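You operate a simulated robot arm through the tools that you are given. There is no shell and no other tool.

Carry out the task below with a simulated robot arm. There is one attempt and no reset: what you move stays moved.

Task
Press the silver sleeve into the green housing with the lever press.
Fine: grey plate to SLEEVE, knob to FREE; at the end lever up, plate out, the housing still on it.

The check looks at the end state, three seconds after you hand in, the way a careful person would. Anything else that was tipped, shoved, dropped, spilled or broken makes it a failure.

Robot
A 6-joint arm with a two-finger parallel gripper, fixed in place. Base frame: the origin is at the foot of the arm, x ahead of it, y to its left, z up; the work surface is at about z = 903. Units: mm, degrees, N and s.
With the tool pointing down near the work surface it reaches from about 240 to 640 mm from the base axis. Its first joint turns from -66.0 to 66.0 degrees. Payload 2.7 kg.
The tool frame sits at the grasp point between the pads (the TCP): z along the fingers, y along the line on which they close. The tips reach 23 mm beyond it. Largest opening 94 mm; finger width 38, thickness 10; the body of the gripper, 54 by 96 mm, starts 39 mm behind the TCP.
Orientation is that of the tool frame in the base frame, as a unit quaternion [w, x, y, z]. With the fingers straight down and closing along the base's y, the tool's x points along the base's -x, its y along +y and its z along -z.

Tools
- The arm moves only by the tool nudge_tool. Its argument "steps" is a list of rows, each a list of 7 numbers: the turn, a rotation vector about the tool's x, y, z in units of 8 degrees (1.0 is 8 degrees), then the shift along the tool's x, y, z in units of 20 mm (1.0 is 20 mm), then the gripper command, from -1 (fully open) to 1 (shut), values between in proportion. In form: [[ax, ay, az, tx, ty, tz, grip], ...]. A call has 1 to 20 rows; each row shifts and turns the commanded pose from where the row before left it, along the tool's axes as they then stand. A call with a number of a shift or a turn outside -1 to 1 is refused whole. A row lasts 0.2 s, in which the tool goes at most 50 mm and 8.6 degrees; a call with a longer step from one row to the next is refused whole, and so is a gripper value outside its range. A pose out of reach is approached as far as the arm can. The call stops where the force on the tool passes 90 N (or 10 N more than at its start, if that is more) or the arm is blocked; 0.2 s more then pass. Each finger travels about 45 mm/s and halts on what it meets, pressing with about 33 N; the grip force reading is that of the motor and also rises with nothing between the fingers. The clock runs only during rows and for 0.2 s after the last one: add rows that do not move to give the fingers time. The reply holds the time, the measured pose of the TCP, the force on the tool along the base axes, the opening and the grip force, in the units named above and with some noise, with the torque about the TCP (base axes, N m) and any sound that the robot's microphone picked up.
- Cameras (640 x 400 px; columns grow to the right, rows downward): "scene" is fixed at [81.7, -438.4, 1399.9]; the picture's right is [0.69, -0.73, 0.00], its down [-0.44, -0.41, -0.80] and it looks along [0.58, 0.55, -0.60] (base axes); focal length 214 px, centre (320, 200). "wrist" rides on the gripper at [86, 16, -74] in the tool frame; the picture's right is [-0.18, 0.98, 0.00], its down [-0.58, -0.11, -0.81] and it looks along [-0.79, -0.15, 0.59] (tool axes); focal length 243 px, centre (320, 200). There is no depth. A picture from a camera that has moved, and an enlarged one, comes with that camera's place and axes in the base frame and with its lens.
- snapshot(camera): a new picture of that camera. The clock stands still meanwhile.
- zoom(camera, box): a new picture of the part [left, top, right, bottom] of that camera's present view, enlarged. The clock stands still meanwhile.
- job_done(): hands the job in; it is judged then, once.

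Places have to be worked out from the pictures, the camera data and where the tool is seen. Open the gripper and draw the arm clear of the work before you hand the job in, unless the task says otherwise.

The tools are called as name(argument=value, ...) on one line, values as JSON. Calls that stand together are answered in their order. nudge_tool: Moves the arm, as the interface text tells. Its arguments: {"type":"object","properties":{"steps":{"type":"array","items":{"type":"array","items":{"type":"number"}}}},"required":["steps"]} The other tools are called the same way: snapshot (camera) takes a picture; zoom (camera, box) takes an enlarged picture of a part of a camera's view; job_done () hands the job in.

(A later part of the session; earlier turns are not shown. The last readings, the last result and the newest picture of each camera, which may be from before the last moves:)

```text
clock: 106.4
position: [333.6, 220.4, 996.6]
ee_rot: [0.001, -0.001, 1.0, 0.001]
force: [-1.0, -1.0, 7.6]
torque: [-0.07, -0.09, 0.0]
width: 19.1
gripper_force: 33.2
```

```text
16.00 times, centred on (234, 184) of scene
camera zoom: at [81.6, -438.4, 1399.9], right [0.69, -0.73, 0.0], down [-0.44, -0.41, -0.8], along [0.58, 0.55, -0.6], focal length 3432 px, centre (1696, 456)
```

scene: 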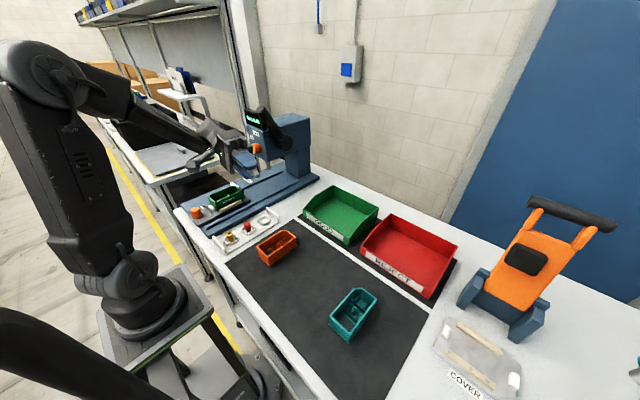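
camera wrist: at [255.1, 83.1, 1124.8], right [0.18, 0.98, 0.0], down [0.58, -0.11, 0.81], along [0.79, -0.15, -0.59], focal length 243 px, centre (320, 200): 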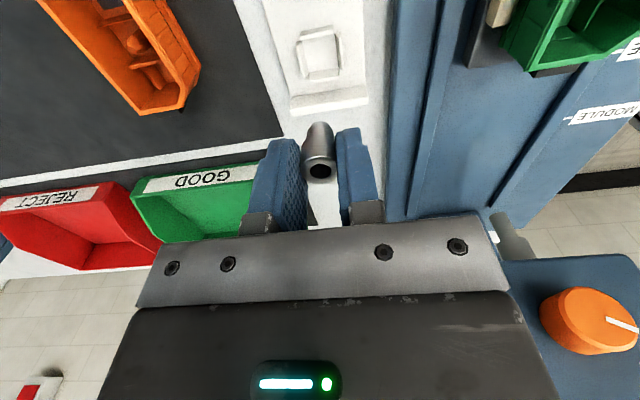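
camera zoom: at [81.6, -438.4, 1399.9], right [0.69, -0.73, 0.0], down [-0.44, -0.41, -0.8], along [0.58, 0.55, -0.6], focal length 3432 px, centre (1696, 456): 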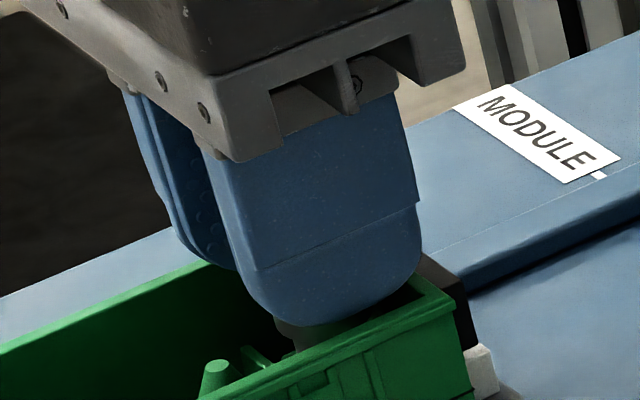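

The shank stands between the pocket walls and is about 3 mm inside; the touch is most likely a fingertip on the chamfered rim. I raise 0.8 mm and open slowly to let the sleeve drop the last few millimetres in the pocket.

nudge_tool(steps=[[0, 0, 0, 0, 0, -0.04, 1], [0, 0, 0, 0, 0, 0, 1], [0, 0, 0, 0, 0, 0, 0.55], [0, 0, 0, 0, 0, 0, 0.45], [0, 0, 0, 0, 0, 0, 0.35], [0, 0, 0, 0, 0, 0, 0.3], [0, 0, 0, 0, 0, 0, 0.3]])

zoom(camera="wrist", box=[250, 60, 394, 180])

zoom(camera="scene", box=[220, 172, 248, 196])

```text
clock: 108.0
position: [333.8, 221.7, 997.2]
ee_rot: [0.0, -0.001, 1.0, 0.001]
force: [0.5, -0.6, -0.4]
torque: [0.01, 0.04, -0.01]
width: 32.8
gripper_force: 0.1
```

```text
3.33 times, centred on (322, 120) of wrist
camera zoom: at [245.9, 237.3, 1072.3], right [0.18, 0.98, 0.0], down [0.58, -0.11, 0.81], along [0.79, -0.15, -0.59], focal length 809 px, centre (313, 467)
```

zoom: 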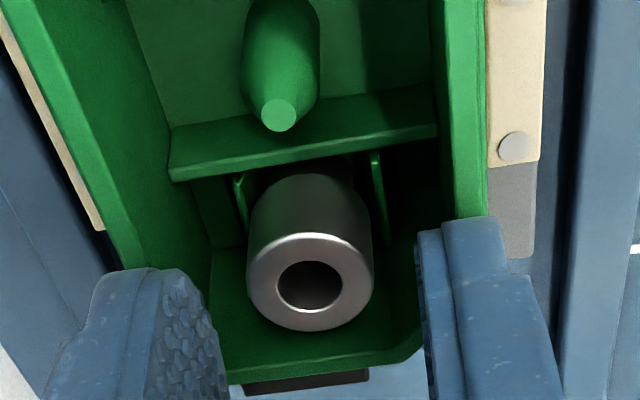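

```text
16.00 times, centred on (234, 184) of scene
camera zoom: at [81.7, -438.4, 1399.9], right [0.69, -0.73, 0.0], down [-0.44, -0.41, -0.8], along [0.58, 0.55, -0.6], focal length 3432 px, centre (1696, 456)
```

zoom: 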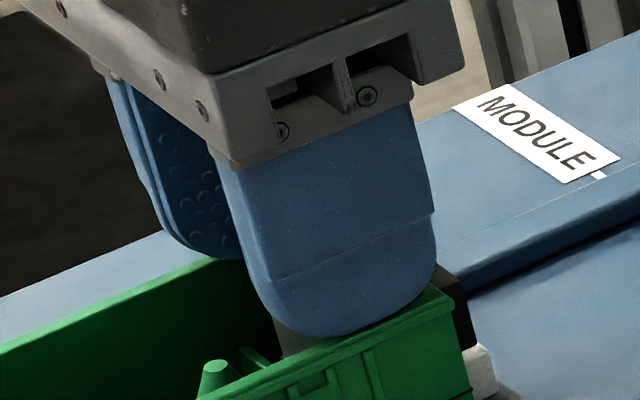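

The sleeve dropped about 8 mm and stands upright in the pocket. I rise clear and inspect.

nudge_tool(steps=[[0, 0, 0, 0, 0, -0.3, 0.3], [0, 0, 0, 0, 0, -0.7, 0.2], [0, 0, 0, 0, 0, -1, 0.1], [0, 0, 0, 0, 0, -1, 0], [0, 0, 0, 0, 0, -1, 0], [0, 0, 0, 0, 0, 0, 0]])

zoom(camera="wrist", box=[240, 20, 400, 180])

zoom(camera="scene", box=[212, 176, 248, 206])

```text
clock: 109.4
position: [331.9, 222.6, 1077.3]
ee_rot: [0.0, 0.0, 1.0, -0.001]
force: [0.3, 0.1, -0.3]
torque: [0.03, -0.04, 0.01]
width: 46.8
gripper_force: 0.0
```

```text
2.50 times, centred on (320, 100) of wrist
camera zoom: at [246.1, 238.3, 1152.4], right [0.18, 0.98, 0.0], down [0.58, -0.11, 0.81], along [0.79, -0.15, -0.59], focal length 606 px, centre (320, 450)
```

zoom: 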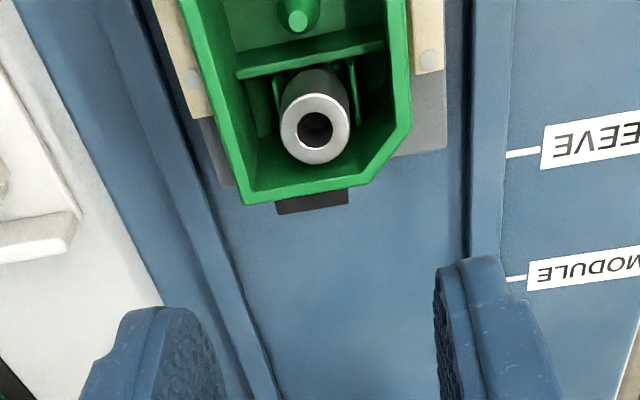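

```text
13.33 times, centred on (230, 191) of scene
camera zoom: at [81.7, -438.4, 1399.9], right [0.69, -0.73, 0.0], down [-0.44, -0.41, -0.8], along [0.58, 0.55, -0.6], focal length 2860 px, centre (1520, 320)
```

zoom: 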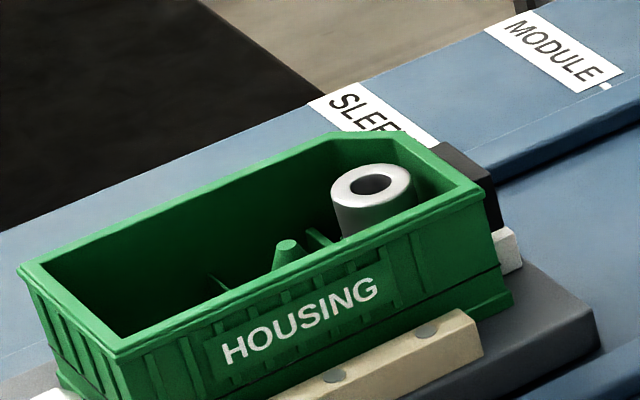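

The sleeve stands upright in the pocket, its top about level with the rim at (331,221), which is where the ram will be at SLEEVE. Next I go back to the plate handle.

nudge_tool(steps=[[0, 0, 0, 0.9, -0.02, 0, -0.2], [0, 0, 0, 0.97, -0.02, 0, -0.5], [0, 0, 0, 0.97, 0, 0, -0.5], [0, 0, 0, 0.97, 0, 0, -0.5], [0, 0, 0, 0.97, 0, 0, -0.5], [0, 0, 0, 0.97, 0, 0.3, -0.5], [0, 0, 0, 0.97, 0, 0.6, -0.5], [0, 0, 0, 0, 0, 0.8, -0.5], [0, 0, 0, 0, 0, 0, -0.5]])

snapshot(camera="wrist")

```text
clock: 111.4
position: [199.5, 219.9, 1044.6]
ee_rot: [-0.001, 0.001, 1.0, -0.001]
force: [-0.1, 0.0, 0.2]
torque: [-0.03, -0.01, 0.03]
width: 70.5
gripper_force: 0.0
```

```text
taken
camera wrist: at [111.5, 236.4, 1118.4], right [0.18, 0.98, 0.0], down [0.58, -0.11, 0.81], along [0.79, -0.15, -0.59], focal length 243 px, centre (320, 200)
```

wrist: 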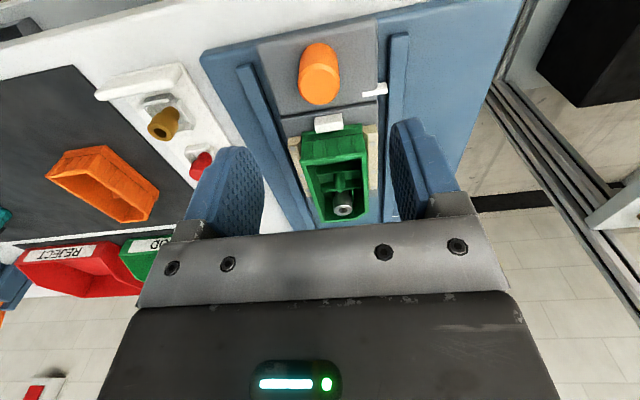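

The handle axis reads (196,220); I shift -2 mm, descend around it and grip.

nudge_tool(steps=[[0, 0, 0, 0.1, 0, 0.6, -0.5], [0, 0, 0, 0, 0, 0.8, -0.5], [0, 0, 0, 0, 0, 0.8, -0.5], [0, 0, 0, 0, 0, 0.8, -0.5], [0, 0, 0, 0, 0, 0.8, -0.5], [0, 0, 0, 0, 0, 0.5, -0.5], [0, 0, 0, 0, 0, 0, 0], [0, 0, 0, 0, 0, 0, 0.3], [0, 0, 0, 0, 0, 0, 1], [0, 0, 0, 0, 0, 0, 1], [0, 0, 0, 0, 0, 0, 1]])

```text
clock: 113.8
position: [197.0, 221.1, 957.6]
ee_rot: [0.0, 0.0, 1.0, 0.001]
force: [1.0, -5.6, -2.7]
torque: [0.61, -0.06, 0.08]
width: 28.0
gripper_force: 44.9
```

The handle is gripped. I push the plate in smoothly about 149 mm.

nudge_tool(steps=[[0, 0, 0, -0.2, 0, 0, 1], [0, 0, 0, -0.4, 0, 0, 1], [0, 0, 0, -0.48, 0, 0, 1], [0, 0, 0, -0.48, 0, 0, 1], [0, 0, 0, -0.48, 0, 0, 1], [0, 0, 0, -0.48, 0, 0, 1], [0, 0, 0, -0.48, 0, 0, 1], [0, 0, 0, -0.48, 0, 0, 1], [0, 0, 0, -0.48, 0, 0, 1], [0, 0, 0, -0.48, 0, 0, 1], [0, 0, 0, -0.48, 0, 0, 1], [0, 0, 0, -0.48, 0, 0, 1], [0, 0, 0, -0.48, 0, 0, 1], [0, 0, 0, -0.48, 0, 0, 1], [0, 0, 0, -0.48, 0, 0, 1], [0, 0, 0, -0.4, 0, 0, 1], [0, 0, 0, -0.2, 0, 0, 1], [0, 0, 0, 0, 0, 0, 1]])

zoom(camera="wrist", box=[380, 130, 476, 220])

zoom(camera="scene", box=[244, 145, 292, 195])

```text
clock: 117.6
position: [345.8, 220.0, 957.0]
ee_rot: [0.0, 0.0, 1.0, 0.0]
force: [-0.6, -15.8, -7.2]
torque: [0.5, 0.15, 0.09]
width: 27.7
gripper_force: 45.4
```

```text
4.44 times, centred on (428, 175) of wrist
camera zoom: at [258.4, 236.3, 1032.0], right [0.18, 0.98, 0.0], down [0.58, -0.11, 0.81], along [0.79, -0.15, -0.59], focal length 1078 px, centre (-160, 311)
```

zoom: 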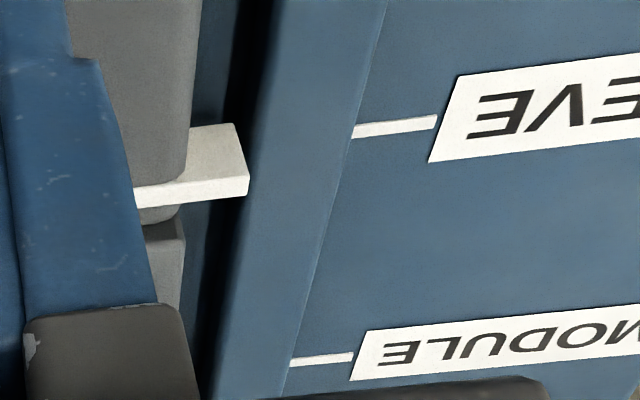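

```text
8.00 times, centred on (268, 170) of scene
camera zoom: at [81.8, -438.8, 1399.7], right [0.69, -0.73, 0.0], down [-0.44, -0.41, -0.8], along [0.58, 0.55, -0.6], focal length 1716 px, centre (736, 440)
```

zoom: 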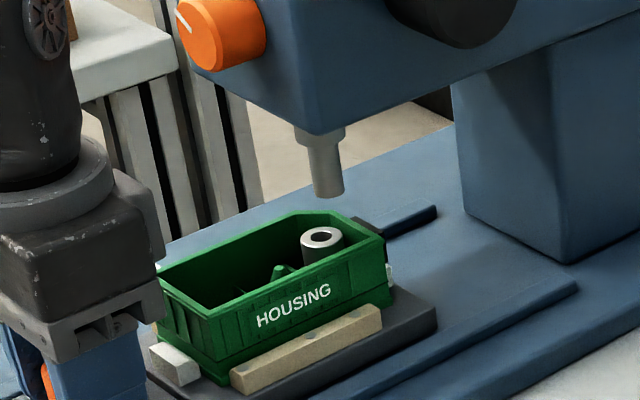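

The mark's tab is at x≈375.6 and the SLEEVE tick at ≈379.7, so about 4 mm remain; the ram seems to want a little more still. I advance 4.5 mm and check again.

nudge_tool(steps=[[0, 0, 0, -0.12, 0, 0, 1], [0, 0, 0, -0.11, 0, 0, 1], [0, 0, 0, 0, 0, 0, 1]])

zoom(camera="wrist", box=[380, 130, 476, 220])

zoom(camera="scene", box=[254, 160, 282, 185])

```text
clock: 118.4
position: [349.3, 220.3, 957.8]
ee_rot: [0.001, 0.0, 1.0, -0.001]
force: [1.6, -20.1, -11.2]
torque: [0.53, -0.75, -0.04]
width: 27.7
gripper_force: 45.4
```

```text
4.44 times, centred on (428, 175) of wrist
camera zoom: at [263.0, 236.3, 1032.1], right [0.18, 0.98, 0.0], down [0.58, -0.11, 0.81], along [0.79, -0.15, -0.59], focal length 1078 px, centre (-160, 311)
```

zoom: 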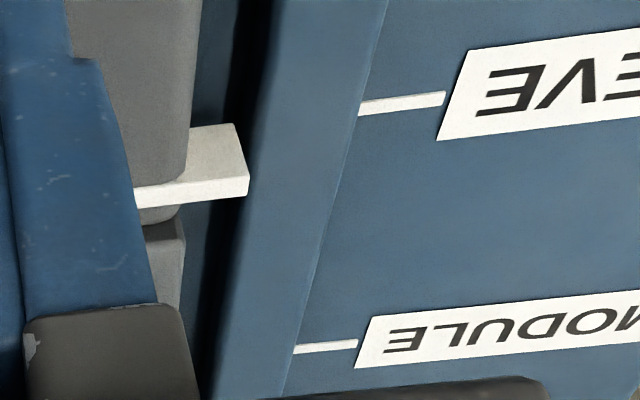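

```text
16.00 times, centred on (268, 172) of scene
camera zoom: at [81.8, -438.9, 1399.7], right [0.69, -0.73, 0.0], down [-0.44, -0.41, -0.8], along [0.58, 0.55, -0.6], focal length 3432 px, centre (1152, 640)
```

zoom: 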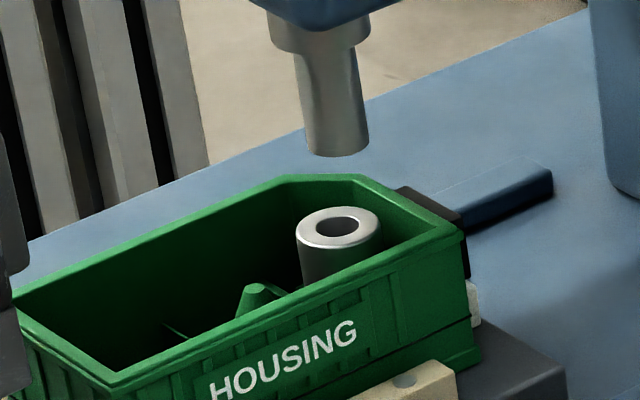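

The mark is now within about 0.6 mm of the SLEEVE tick, with the sleeve some 3-4 mm short of the ram's axis. I add 1 mm, take out the side load, release the handle and look from the front to judge the ram alignment.

nudge_tool(steps=[[0, 0, 0, -0.05, -0.04, 0, 1], [0, 0, 0, 0, -0.05, 0, 1], [0, 0, 0, 0, 0, 0, 1]])

nudge_tool(steps=[[0, 0, 0, 0, 0, 0, 0.3], [0, 0, 0, 0, 0, 0, 0], [0, 0, 0, 0, 0, 0, -0.5], [0, 0, 0, 0, 0, 0, -0.5], [0, 0, 0, 0, 0, -0.4, -0.5], [0, 0, 0, 0, 0, -0.8, -0.5], [0, 0, 0, 0.3, 0, -1, -0.5], [0, 0, 0, 0.6, 0, -1, -0.5], [0, 0, 0, 0.8, 0, -1, -0.5], [0, 0, 0, 0.8, 0, -1, -0.5], [0, 0, 0, 0, 0, 0, -0.5]])

snapshot(camera="wrist")

zoom(camera="scene", box=[236, 100, 300, 200])

```text
clock: 119.2
position: [350.8, 219.3, 957.2]
ee_rot: [0.0, -0.001, 1.0, 0.001]
force: [1.3, 3.0, -15.3]
torque: [-0.81, 0.78, 0.01]
width: 27.9
gripper_force: 44.8
```

```text
clock: 121.6
position: [300.4, 218.7, 1060.1]
ee_rot: [-0.001, 0.0, 1.0, 0.0]
force: [0.6, -0.9, -0.2]
torque: [0.02, 0.01, -0.01]
width: 70.3
gripper_force: 0.1
```

```text
taken
camera wrist: at [213.7, 234.4, 1135.2], right [0.18, 0.98, 0.0], down [0.58, -0.11, 0.81], along [0.79, -0.15, -0.59], focal length 243 px, centre (320, 200)
```

wrist: 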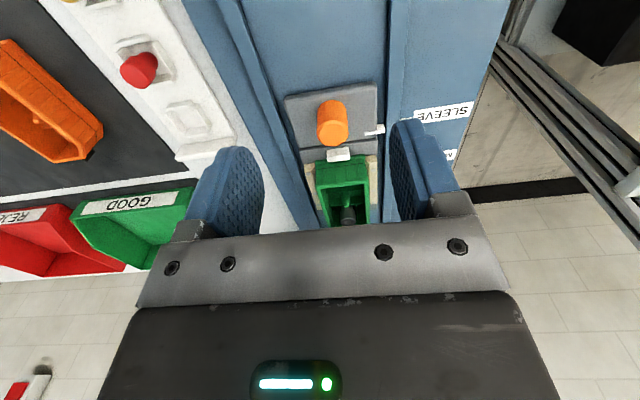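

```text
4.00 times, centred on (268, 150) of scene
camera zoom: at [81.7, -438.4, 1399.9], right [0.69, -0.73, 0.0], down [-0.44, -0.41, -0.8], along [0.58, 0.55, -0.6], focal length 858 px, centre (528, 400)
```

zoom: 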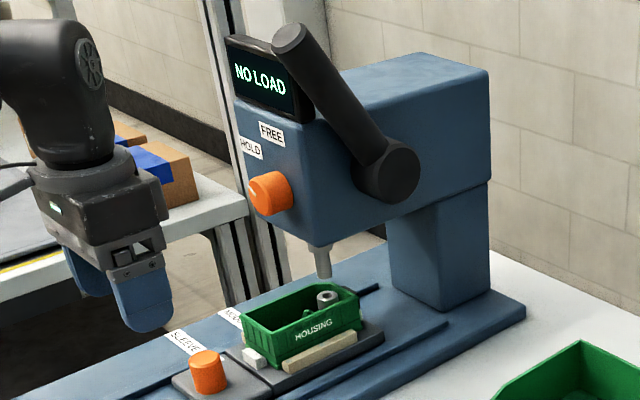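

Now the SLEEVE tick and the plate mark are visible to the scene camera; I zoom on both, and on the ram above the sleeve.

zoom(camera="scene", box=[222, 176, 252, 200])

zoom(camera="scene", box=[254, 158, 282, 183])

zoom(camera="wrist", box=[290, 80, 480, 240])

```text
16.00 times, centred on (237, 188) of scene
camera zoom: at [81.7, -438.4, 1399.9], right [0.69, -0.73, 0.0], down [-0.44, -0.41, -0.8], along [0.58, 0.55, -0.6], focal length 3432 px, centre (1648, 392)
```

zoom: 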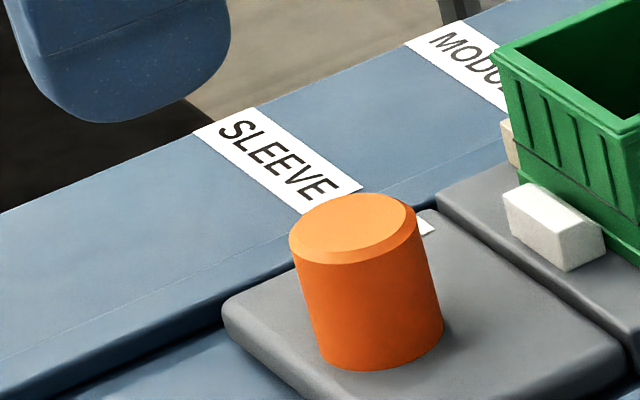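

```text
16.00 times, centred on (268, 170) of scene
camera zoom: at [81.7, -438.4, 1399.9], right [0.69, -0.73, 0.0], down [-0.44, -0.41, -0.8], along [0.58, 0.55, -0.6], focal length 3432 px, centre (1152, 672)
```

zoom: 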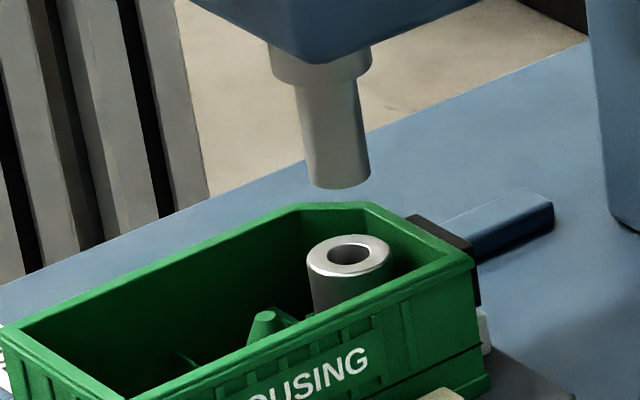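

```text
2.50 times, centred on (385, 160) of wrist
camera zoom: at [213.7, 234.4, 1135.2], right [0.18, 0.98, 0.0], down [0.58, -0.11, 0.81], along [0.79, -0.15, -0.59], focal length 606 px, centre (158, 300)
```

zoom: 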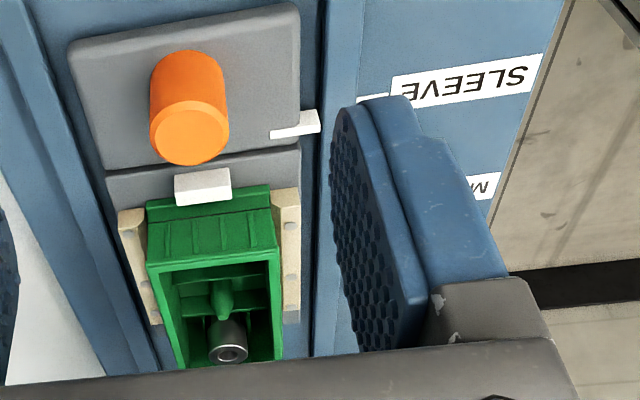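

The ram axis now passes within about 1 mm of the sleeve's centre. I zoom in on the mark against the tick once more.

zoom(camera="wrist", box=[355, 105, 415, 145])

zoom(camera="scene", box=[228, 176, 240, 192])

```text
10.00 times, centred on (385, 125) of wrist
camera zoom: at [213.7, 234.4, 1135.2], right [0.18, 0.98, 0.0], down [0.58, -0.11, 0.81], along [0.79, -0.15, -0.59], focal length 2426 px, centre (-330, 950)
```

zoom: 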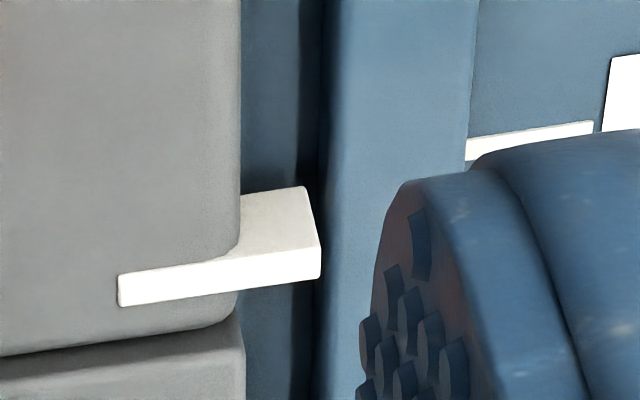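

```text
16.00 times, centred on (234, 184) of scene
camera zoom: at [81.7, -438.4, 1399.9], right [0.69, -0.73, 0.0], down [-0.44, -0.41, -0.8], along [0.58, 0.55, -0.6], focal length 3432 px, centre (1696, 456)
```

zoom: 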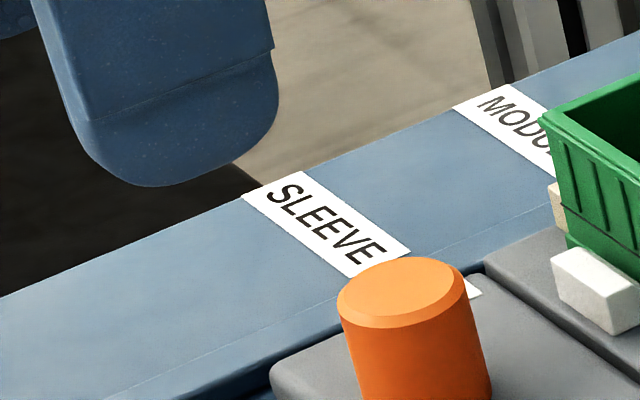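

By this closer view the mark sits about 2-2.5 mm past the SLEEVE tick, while the ram is nearly centred on the sleeve. I regrip the handle and pull back a little over 1 mm to split the difference.

nudge_tool(steps=[[0, 0, 0, -0.8, 0, 0, -0.5], [0, 0, 0, -0.9, 0, 0, -0.5], [0, 0, 0, -0.8, 0, 0.5, -0.5], [0, 0, 0, 0, 0, 1, -0.5], [0, 0, 0, 0, 0, 1, -0.5], [0, 0, 0, 0, 0, 1, -0.5], [0, 0, 0, 0, 0, 1, -0.5], [0, 0, 0, 0, 0, 0.65, -0.5], [0, 0, 0, 0, 0, 0, -0.3], [0, 0, 0, 0, 0, 0, 0], [0, 0, 0, 0, 0, 0, 0.3], [0, 0, 0, 0, 0, 0, 1], [0, 0, 0, 0, 0, 0, 1], [0, 0, 0, 0, 0, 0, 1]])

zoom(camera="wrist", box=[380, 130, 476, 220])

```text
clock: 124.6
position: [349.3, 220.5, 958.2]
ee_rot: [0.0, -0.001, 1.0, 0.001]
force: [-0.3, 16.9, -6.3]
torque: [-0.4, -0.25, 0.0]
width: 27.6
gripper_force: 44.8
```

```text
4.44 times, centred on (428, 175) of wrist
camera zoom: at [263.8, 236.1, 1033.3], right [0.18, 0.98, 0.0], down [0.58, -0.11, 0.81], along [0.79, -0.15, -0.59], focal length 1078 px, centre (-160, 311)
```

zoom: 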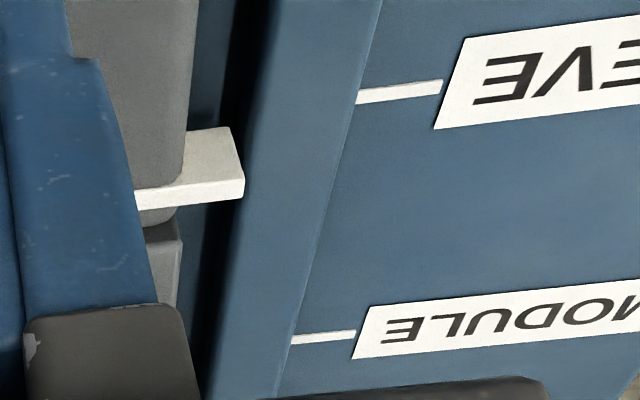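

The mark reads about 2.5 mm past the tick. I pull back 1.5 mm and relax the side load.

nudge_tool(steps=[[0, 0, 0, 0.04, 0.035, 0, 1], [0, 0, 0, 0.035, 0.035, 0, 1], [0, 0, 0, 0, 0, 0, 1]])

zoom(camera="wrist", box=[380, 130, 476, 220])

```text
clock: 125.4
position: [349.6, 219.5, 958.5]
ee_rot: [0.001, 0.0, 1.0, 0.001]
force: [3.4, 3.6, -8.3]
torque: [0.76, -0.85, 0.19]
width: 27.6
gripper_force: 45.3
```

```text
4.44 times, centred on (428, 175) of wrist
camera zoom: at [262.8, 236.3, 1033.3], right [0.18, 0.98, 0.0], down [0.58, -0.11, 0.81], along [0.79, -0.15, -0.59], focal length 1078 px, centre (-160, 311)
```

zoom: 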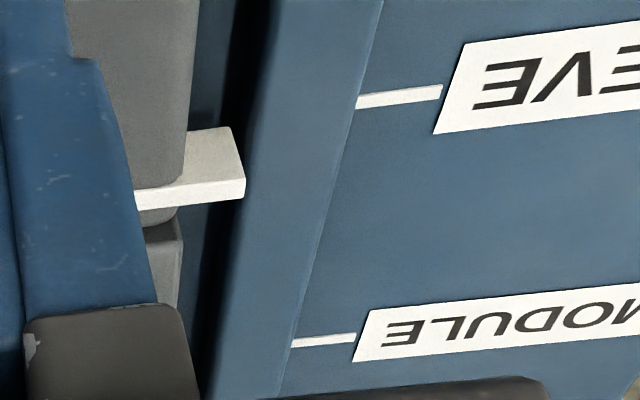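

It moved about 1 mm. One more small pull of 0.8 mm, then I release and withdraw upward and back.

nudge_tool(steps=[[0, 0, 0, 0.04, 0.0, 0, 1], [0, 0, 0, 0, 0, 0, 1], [0, 0, 0, 0, 0, 0, 1]])

nudge_tool(steps=[[0, 0, 0, 0, 0, 0, 0.3], [0, 0, 0, 0, 0, 0, 0], [0, 0, 0, 0, 0, 0, -0.5], [0, 0, 0, 0, 0, 0, -0.5], [0, 0, 0, 0, 0, -0.4, -0.5], [0, 0, 0, 0, 0, -0.8, -0.5], [0, 0, 0, 0.3, 0, -1, -0.5], [0, 0, 0, 0.6, 0, -1, -0.5], [0, 0, 0, 0.8, 0, -1, -0.5], [0, 0, 0, 0.8, 0, -1, -0.5], [0, 0, 0, 0, 0, 0, -0.5]])

zoom(camera="wrist", box=[355, 105, 415, 145])

zoom(camera="scene", box=[254, 158, 282, 183])

```text
clock: 126.2
position: [348.9, 219.7, 958.1]
ee_rot: [0.0, 0.001, 1.0, 0.0]
force: [3.4, -1.4, -7.6]
torque: [0.59, -1.19, -0.15]
width: 27.7
gripper_force: 45.5
```

```text
clock: 128.6
position: [298.7, 219.4, 1061.3]
ee_rot: [0.0, -0.001, 1.0, -0.001]
force: [-0.3, -0.8, -0.4]
torque: [0.0, 0.01, -0.05]
width: 70.3
gripper_force: 0.0
```

```text
10.00 times, centred on (385, 125) of wrist
camera zoom: at [212.0, 236.2, 1137.3], right [0.18, 0.98, 0.0], down [0.58, -0.11, 0.81], along [0.79, -0.15, -0.59], focal length 2426 px, centre (-330, 950)
```

zoom: 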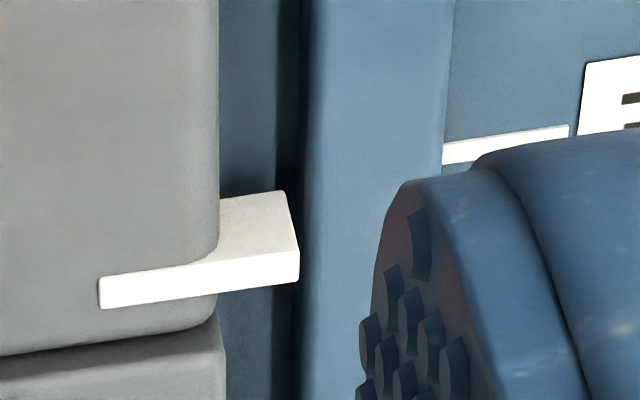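

```text
16.00 times, centred on (268, 170) of scene
camera zoom: at [81.7, -438.4, 1399.9], right [0.69, -0.73, 0.0], down [-0.44, -0.41, -0.8], along [0.58, 0.55, -0.6], focal length 3432 px, centre (1152, 672)
```

zoom: 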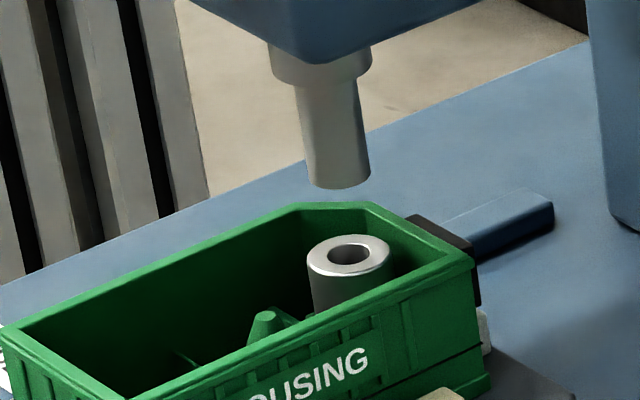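

The plate mark lies about 2.4 mm past the tick and the ram axis about 1 mm from the sleeve, so the station is good. Next the knob: I rise to look squarely at the knob and its HOLD/FREE labels.

nudge_tool(steps=[[0, 0, 0, 0.265, 0.06, -1, -0.5], [0, 0, 0, 0.265, 0.06, -1, -0.5], [0, 0, 0, 0.265, 0.06, -1, -0.5], [0, 0, 0, 0.265, 0.06, -1, -0.5], [0, 0, 0, 0.265, 0.06, -1, -0.5], [0, 0, 0, 0.265, 0.06, -1, -0.5], [0, 0, 0, 0.265, 0.06, -1, -0.5], [0, 0, 0, 0.265, 0.06, -1, -0.5], [0, 0, 0, 0.265, 0.06, -1, -0.5], [0, 0, 0, 0.265, 0.06, -1, -0.5], [0, 0, 0, 0.265, 0.06, -1, -1], [0, 0, 0, 0.265, 0.06, -1, -1], [0, 0, 0, 0.265, 0.06, -1, -1], [0, 0, 0, 0, 0, 0, -1]])

snapshot(camera="wrist")

zoom(camera="wrist", box=[290, 120, 386, 210])

zoom(camera="scene", box=[240, 120, 280, 160])

```text
clock: 131.6
position: [229.5, 235.8, 1321.8]
ee_rot: [0.0, 0.0, 1.0, -0.001]
force: [-0.2, 0.1, 0.6]
torque: [-0.05, 0.0, 0.0]
width: 94.0
gripper_force: 0.0
```

```text
taken
camera wrist: at [142.5, 251.5, 1397.8], right [0.18, 0.98, 0.0], down [0.58, -0.11, 0.81], along [0.79, -0.15, -0.59], focal length 243 px, centre (320, 200)
```

wrist: 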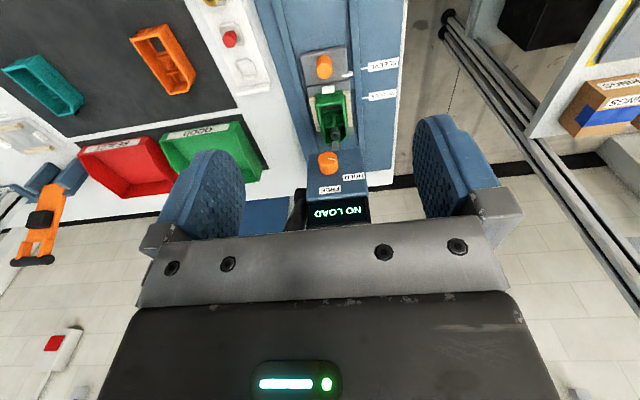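

```text
4.44 times, centred on (338, 165) of wrist
camera zoom: at [142.5, 251.5, 1397.8], right [0.18, 0.98, 0.0], down [0.58, -0.11, 0.81], along [0.79, -0.15, -0.59], focal length 1078 px, centre (240, 356)
```

zoom: 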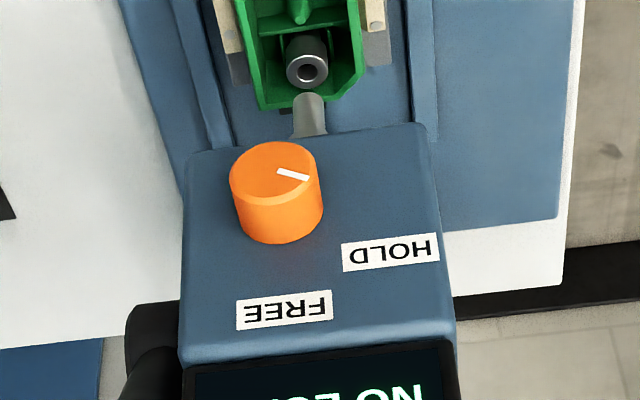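

```text
10.00 times, centred on (260, 140) of scene
camera zoom: at [81.7, -438.4, 1399.9], right [0.69, -0.73, 0.0], down [-0.44, -0.41, -0.8], along [0.58, 0.55, -0.6], focal length 2145 px, centre (920, 800)
```

zoom: 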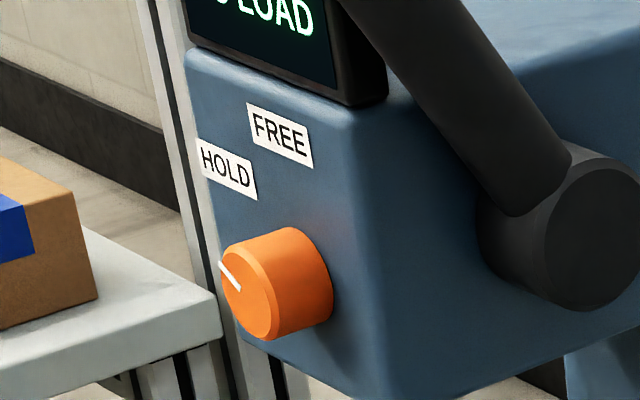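

The view is clear: the pointer points at HOLD (about 55-60° toward +y from vertical) and FREE is straight above the knob, so it must turn about +57° about +x (clockwise seen from the front). The knob's front centre is at about (430,211.5,1095), some 33 mm in diameter and 24 mm deep. I move forward and turn the tool to point along +x.

nudge_tool(steps=[[0, 0, 0, -0.86, -0.177, 0.87, -1], [0, 0, 0, -0.86, -0.177, 0.87, -1], [0, 0, 0, -0.86, -0.177, 0.87, -1], [0, 0, 0, -0.86, -0.177, 0.87, -1], [0, 0, 0, -0.86, -0.177, 0.87, -1], [0, 0, 0, -0.86, -0.177, 0.87, -1], [0, 0, 0, -0.86, -0.177, 0.87, -1], [0, 0, 0, 0, 0, 0, -1]])

nudge_tool(steps=[[0, -0.9375, 0, 0, 0, 0, -1], [0, -0.9375, 0, 0, 0, 0, -1], [0, -0.9375, 0, 0, 0, 0, -1], [0, -0.9375, 0, 0, 0, 0, -1], [0, -0.9375, 0, 0, 0, 0, -1], [0, -0.9375, 0, 0, 0, 0, -1], [0, -0.9375, 0, 0, 0, 0, -1], [0, -0.9375, 0, 0, 0, 0, -1], [0, -0.9375, 0, 0, 0, 0, -1], [0, -0.9375, 0, 0, 0, 0, -1], [0, -0.9375, 0, 0, 0, 0, -1], [0, -0.9375, 0, 0, 0, 0, -1]])

snapshot(camera="scene")

snapshot(camera="wrist")

```text
clock: 133.4
position: [351.9, 210.9, 1200.0]
ee_rot: [0.0, 0.0, 1.0, 0.0]
force: [-0.1, 0.0, 0.6]
torque: [0.02, 0.0, -0.03]
width: 94.1
gripper_force: 0.2
```

```text
clock: 136.0
position: [350.9, 210.3, 1199.8]
ee_rot: [0.708, 0.0, 0.706, 0.001]
force: [-0.4, -0.6, 0.3]
torque: [0.01, 0.02, 0.0]
width: 94.3
gripper_force: 0.1
```

```text
taken
```

scene: 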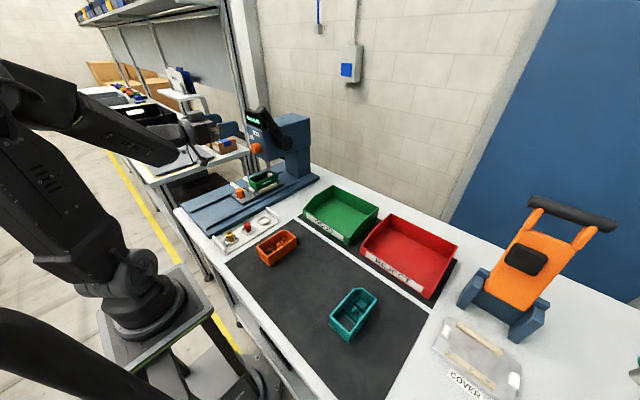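

```text
taken
camera wrist: at [275.5, 227.3, 1114.4], right [0.0, 0.98, 0.18], down [-0.81, -0.11, 0.58], along [0.59, -0.15, 0.79], focal length 243 px, centre (320, 200)
```

wrist: 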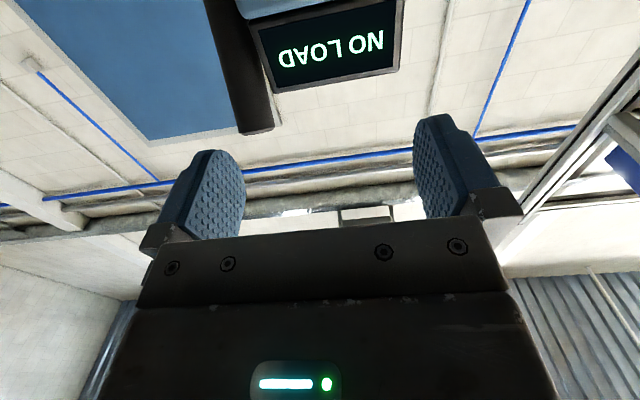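

The tool now points along +x with the camera below it. I lower to knob height, still short of the knob.

nudge_tool(steps=[[0, 0, 0, 0.875, 0.01, 0.1, -1], [0, 0, 0, 0.875, 0.01, 0.2, -1], [0, 0, 0, 0.875, 0.01, 0.3, -1], [0, 0, 0, 0.875, 0.01, 0.3, -1], [0, 0, 0, 0.875, 0.01, 0.3, -1], [0, 0, 0, 0.875, 0.01, 0.3, -1], [0, 0, 0, 0, 0, 0, -1]])

zoom(camera="scene", box=[200, 110, 296, 200])

snapshot(camera="wrist")

```text
clock: 137.6
position: [381.6, 212.9, 1094.8]
ee_rot: [0.708, 0.001, 0.707, 0.0]
force: [0.3, -0.1, 0.1]
torque: [0.02, 0.02, 0.01]
width: 93.9
gripper_force: 0.2
```

```text
4.44 times, centred on (248, 155) of scene
camera zoom: at [81.7, -438.4, 1399.9], right [0.69, -0.73, 0.0], down [-0.44, -0.41, -0.8], along [0.58, 0.55, -0.6], focal length 953 px, centre (640, 400)
```

zoom: 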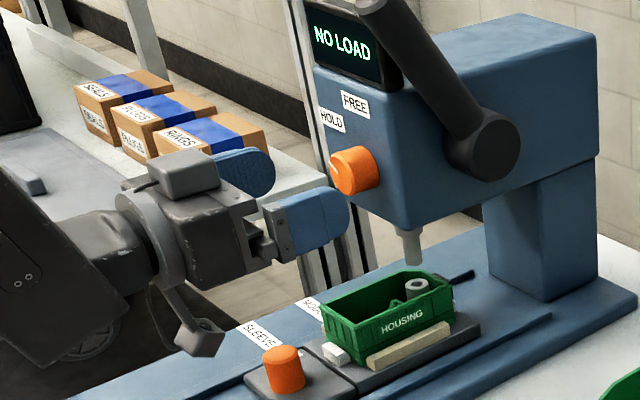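

```text
taken
camera wrist: at [305.8, 229.4, 1009.6], right [0.0, 0.98, 0.18], down [-0.81, -0.11, 0.58], along [0.59, -0.15, 0.79], focal length 243 px, centre (320, 200)
```

wrist: 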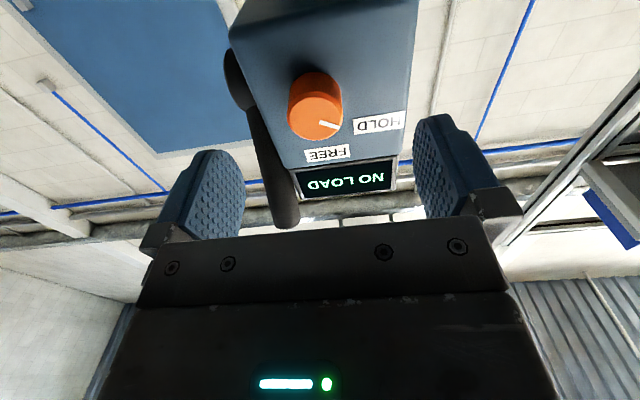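

The knob's centre reads (y 211.4, z 1095), about 1.6 mm from the tool axis. I correct that, narrow the opening to 60 mm, and advance so the fingertips stop about 3 mm short of the press face.

nudge_tool(steps=[[0, 0, 0, 0.05, -0.08, 0, -0.277], [0, 0, 0, 0, 0, 0.3, -0.277], [0, 0, 0, 0, 0, 0.6, -0.277], [0, 0, 0, 0, 0, 0.6, -0.277], [0, 0, 0, 0, 0, 0.5, -0.277], [0, 0, 0, 0, 0, 0.2, -0.277], [0, 0, 0, 0, 0, 0, -0.277]])

zoom(camera="scene", box=[216, 110, 296, 190])

snapshot(camera="wrist")

```text
clock: 139.2
position: [422.5, 211.2, 1095.0]
ee_rot: [0.707, -0.001, 0.708, 0.001]
force: [-0.4, 0.7, 0.3]
torque: [0.01, -0.01, -0.01]
width: 60.2
gripper_force: 0.1
```

```text
5.00 times, centred on (256, 150) of scene
camera zoom: at [81.7, -438.4, 1399.9], right [0.69, -0.73, 0.0], down [-0.44, -0.41, -0.8], along [0.58, 0.55, -0.6], focal length 1072 px, centre (640, 450)
```

zoom: 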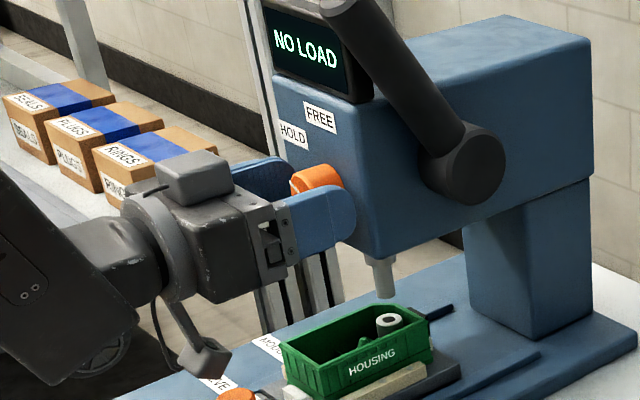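

```text
taken
camera wrist: at [349.2, 227.2, 1008.7], right [0.0, 0.98, 0.18], down [-0.81, -0.11, 0.58], along [0.59, -0.15, 0.79], focal length 243 px, centre (320, 200)
```

wrist: 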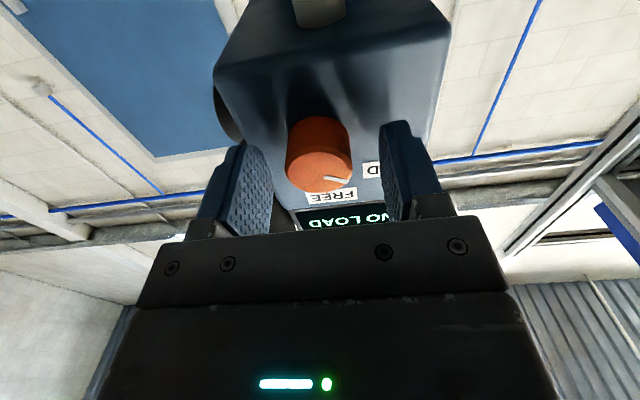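

The fingers straddle the knob with about 17 mm overlap. I close on it.

nudge_tool(steps=[[0, 0, 0, 0, 0, 0, 0.1], [0, 0, 0, 0, 0, 0, 0.3], [0, 0, 0, 0, 0, 0, 0.6], [0, 0, 0, 0, 0, 0, 1], [0, 0, 0, 0, 0, 0, 1], [0, 0, 0, 0, 0, 0, 1]])

nudge_tool(steps=[[0, 0, 0.5, 0, 0, 0, 1], [0, 0, 0.5, 0, 0, 0, 1], [0, 0, 0, 0, 0, 0, 1]])

snapshot(camera="wrist")

zoom(camera="scene", box=[236, 120, 284, 160])

```text
clock: 140.6
position: [424.1, 210.0, 1094.3]
ee_rot: [0.707, 0.0, 0.707, 0.0]
force: [-1.6, -13.1, -0.2]
torque: [0.0, -0.14, 0.08]
width: 33.6
gripper_force: 45.6
```

```text
clock: 141.4
position: [423.8, 209.8, 1094.5]
ee_rot: [0.706, 0.05, 0.705, 0.05]
force: [-3.8, -15.3, 2.2]
torque: [0.03, 0.61, 0.11]
width: 33.6
gripper_force: 45.1
```

```text
taken
camera wrist: at [349.2, 238.5, 1011.8], right [0.0, 0.95, 0.32], down [-0.81, -0.19, 0.56], along [0.59, -0.26, 0.76], focal length 243 px, centre (320, 200)
```

wrist: 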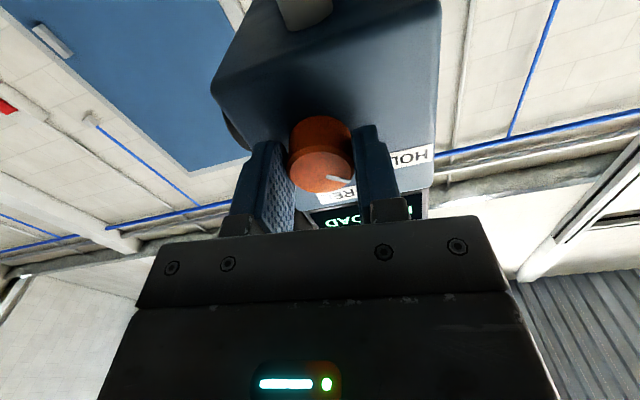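

```text
10.00 times, centred on (260, 140) of scene
camera zoom: at [81.6, -438.9, 1399.7], right [0.69, -0.73, 0.0], down [-0.44, -0.41, -0.8], along [0.58, 0.55, -0.6], focal length 2145 px, centre (920, 800)
```

zoom: 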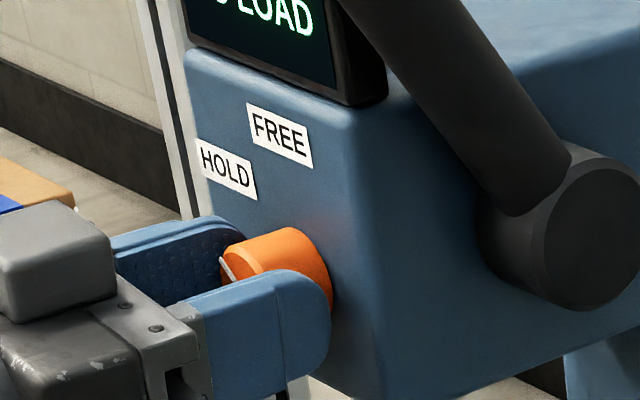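

The knob turned 8° along with the gripper at almost no torque. I relax the side load and turn further, about 29°.

nudge_tool(steps=[[0, 0, 0, 0, -0.06, 0, 1], [0, 0, 0.9, 0, 0, 0, 1], [0, 0, 0.9, 0, 0, 0, 1], [0, 0, 0.9, 0, 0, 0, 1], [0, 0, 0.9, 0, 0, 0, 1], [0, 0, 0, 0, 0, 0, 1]])

zoom(camera="scene", box=[236, 120, 284, 160])

snapshot(camera="wrist")

```text
clock: 142.1
position: [424.0, 210.0, 1102.2]
ee_rot: [0.682, 0.109, 0.72, 0.065]
force: [7.5, -14.8, -1.1]
torque: [0.46, 0.08, 0.46]
width: 33.8
gripper_force: 45.0
out of reach, approached as far as the arm can: row 2, 3
stopped in row 3: the force on the tool passed its limit at 109 N (the readings are from after the stop); the commanded pose is now the measured one
```

```text
10.00 times, centred on (260, 140) of scene
camera zoom: at [82.0, -438.8, 1399.7], right [0.69, -0.73, 0.0], down [-0.44, -0.41, -0.8], along [0.58, 0.55, -0.6], focal length 2145 px, centre (920, 800)
```

zoom: 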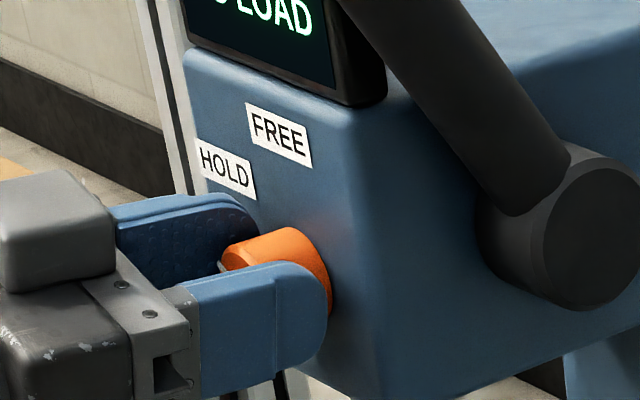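

```text
taken
camera wrist: at [347.3, 250.9, 1026.4], right [0.07, 0.91, 0.42], down [-0.79, -0.2, 0.58], along [0.61, -0.37, 0.7], focal length 243 px, centre (320, 200)
```

wrist: 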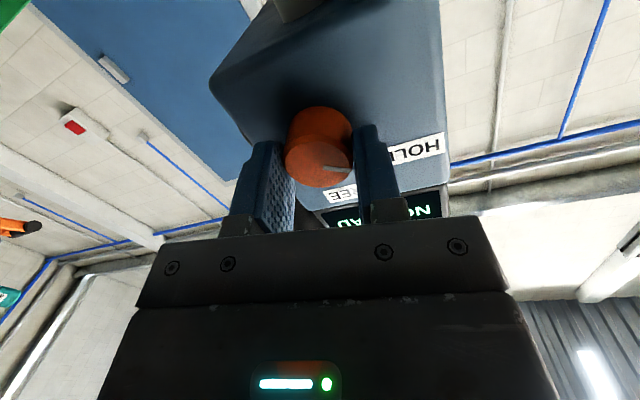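

The wrist ran out of roll range at about +14°, and the call stopped on force. I release the knob, back off, and re-grip with the wrist rolled the other way so there is room for the rest of the turn.

nudge_tool(steps=[[0, 0, 0, 0, 0, 0, 0.2], [0, 0, 0, 0, 0, 0, -0.1], [0, 0, 0, 0, 0, 0, -0.277], [0, 0, 0, 0, 0, 0, -0.277], [0, 0, 0, 0, 0, -0.3, -0.277], [0, 0, 0, 0, 0, -0.6, -0.277], [0, 0, 0, 0, 0, -0.8, -0.277], [0, 0, 0, 0, 0, -0.8, -0.277], [0, 0, 0, 0, 0, 0, -0.277]])

zoom(camera="scene", box=[226, 110, 290, 170])

```text
clock: 144.1
position: [373.8, 215.2, 1104.4]
ee_rot: [0.683, 0.104, 0.72, 0.068]
force: [-0.9, 0.3, -1.1]
torque: [0.0, -0.01, 0.02]
width: 60.1
gripper_force: 0.0
```

```text
6.67 times, centred on (258, 140) of scene
camera zoom: at [81.7, -438.4, 1399.9], right [0.69, -0.73, 0.0], down [-0.44, -0.41, -0.8], along [0.58, 0.55, -0.6], focal length 1430 px, centre (733, 600)
```

zoom: 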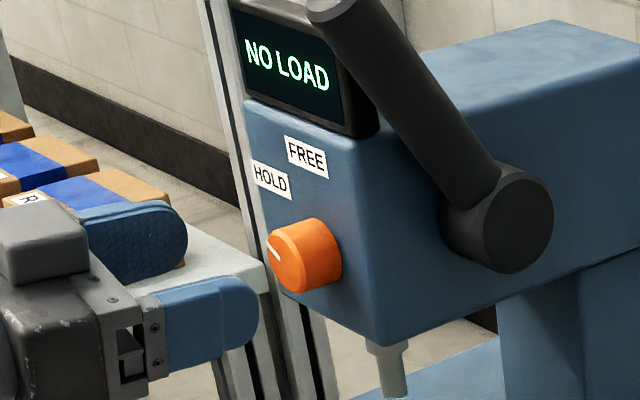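

I zoom in on the knob to see how far its pointer has turned.

zoom(camera="scene", box=[244, 134, 268, 152])

snapshot(camera="wrist")

```text
16.00 times, centred on (256, 143) of scene
camera zoom: at [81.7, -438.4, 1399.9], right [0.69, -0.73, 0.0], down [-0.44, -0.41, -0.8], along [0.58, 0.55, -0.6], focal length 3432 px, centre (1344, 1112)
```

zoom: 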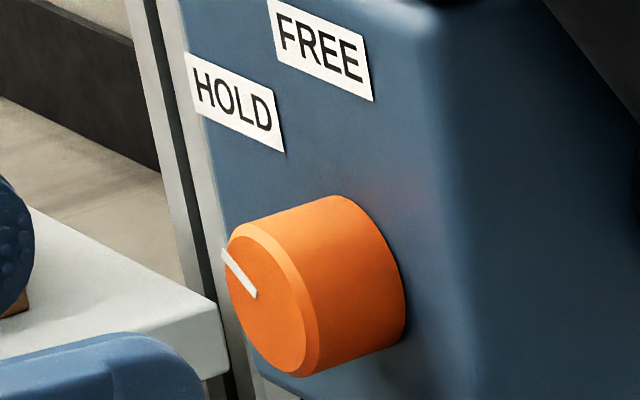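

```text
taken
camera wrist: at [296.1, 254.7, 1030.0], right [0.07, 0.91, 0.41], down [-0.78, -0.21, 0.58], along [0.62, -0.36, 0.7], focal length 243 px, centre (320, 200)
```

wrist: 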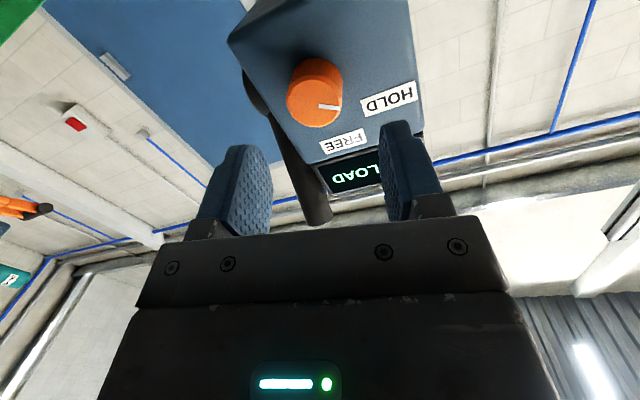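

The pointer is back at about 57°, so it either sprang back to HOLD or slipped. I re-level the tool and roll it to about -50° before gripping again.

nudge_tool(steps=[[-0.225, -0.195, -0.88, 0, 0, 0, -0.277], [-0.225, -0.195, -0.88, 0, 0, 0, -0.277], [0, 0, -0.9, 0, 0, 0, -0.277], [0, 0, -0.9, 0, 0, 0, -0.277], [0, 0, -0.9, 0, 0, 0, -0.277], [0, 0, -0.9, 0, 0, 0, -0.277], [0, 0, -0.9, 0, 0, 0, -0.277], [0, 0, -0.9, 0, 0, 0, -0.277], [0, 0, -0.9, 0, 0, 0, -0.277], [0, 0, 0, 0, 0, 0, -0.277]])

snapshot(camera="wrist")

zoom(camera="scene", box=[216, 110, 296, 190])

```text
clock: 146.2
position: [374.7, 216.0, 1103.9]
ee_rot: [0.641, -0.304, 0.637, -0.3]
force: [0.5, -1.4, -0.1]
torque: [-0.01, 0.01, -0.01]
width: 60.2
gripper_force: 0.2
```

```text
taken
camera wrist: at [299.7, 158.0, 1037.3], right [0.0, 0.77, -0.64], down [-0.81, 0.37, 0.45], along [0.59, 0.52, 0.62], focal length 243 px, centre (320, 200)
```

wrist: 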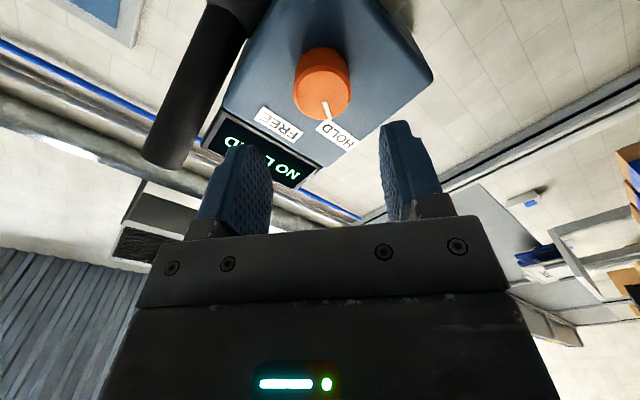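

```text
5.00 times, centred on (256, 150) of scene
camera zoom: at [81.7, -438.4, 1399.9], right [0.69, -0.73, 0.0], down [-0.44, -0.41, -0.8], along [0.58, 0.55, -0.6], focal length 1072 px, centre (640, 450)
```

zoom: 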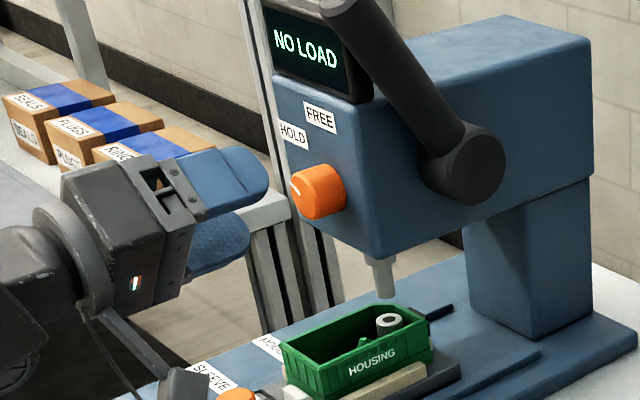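

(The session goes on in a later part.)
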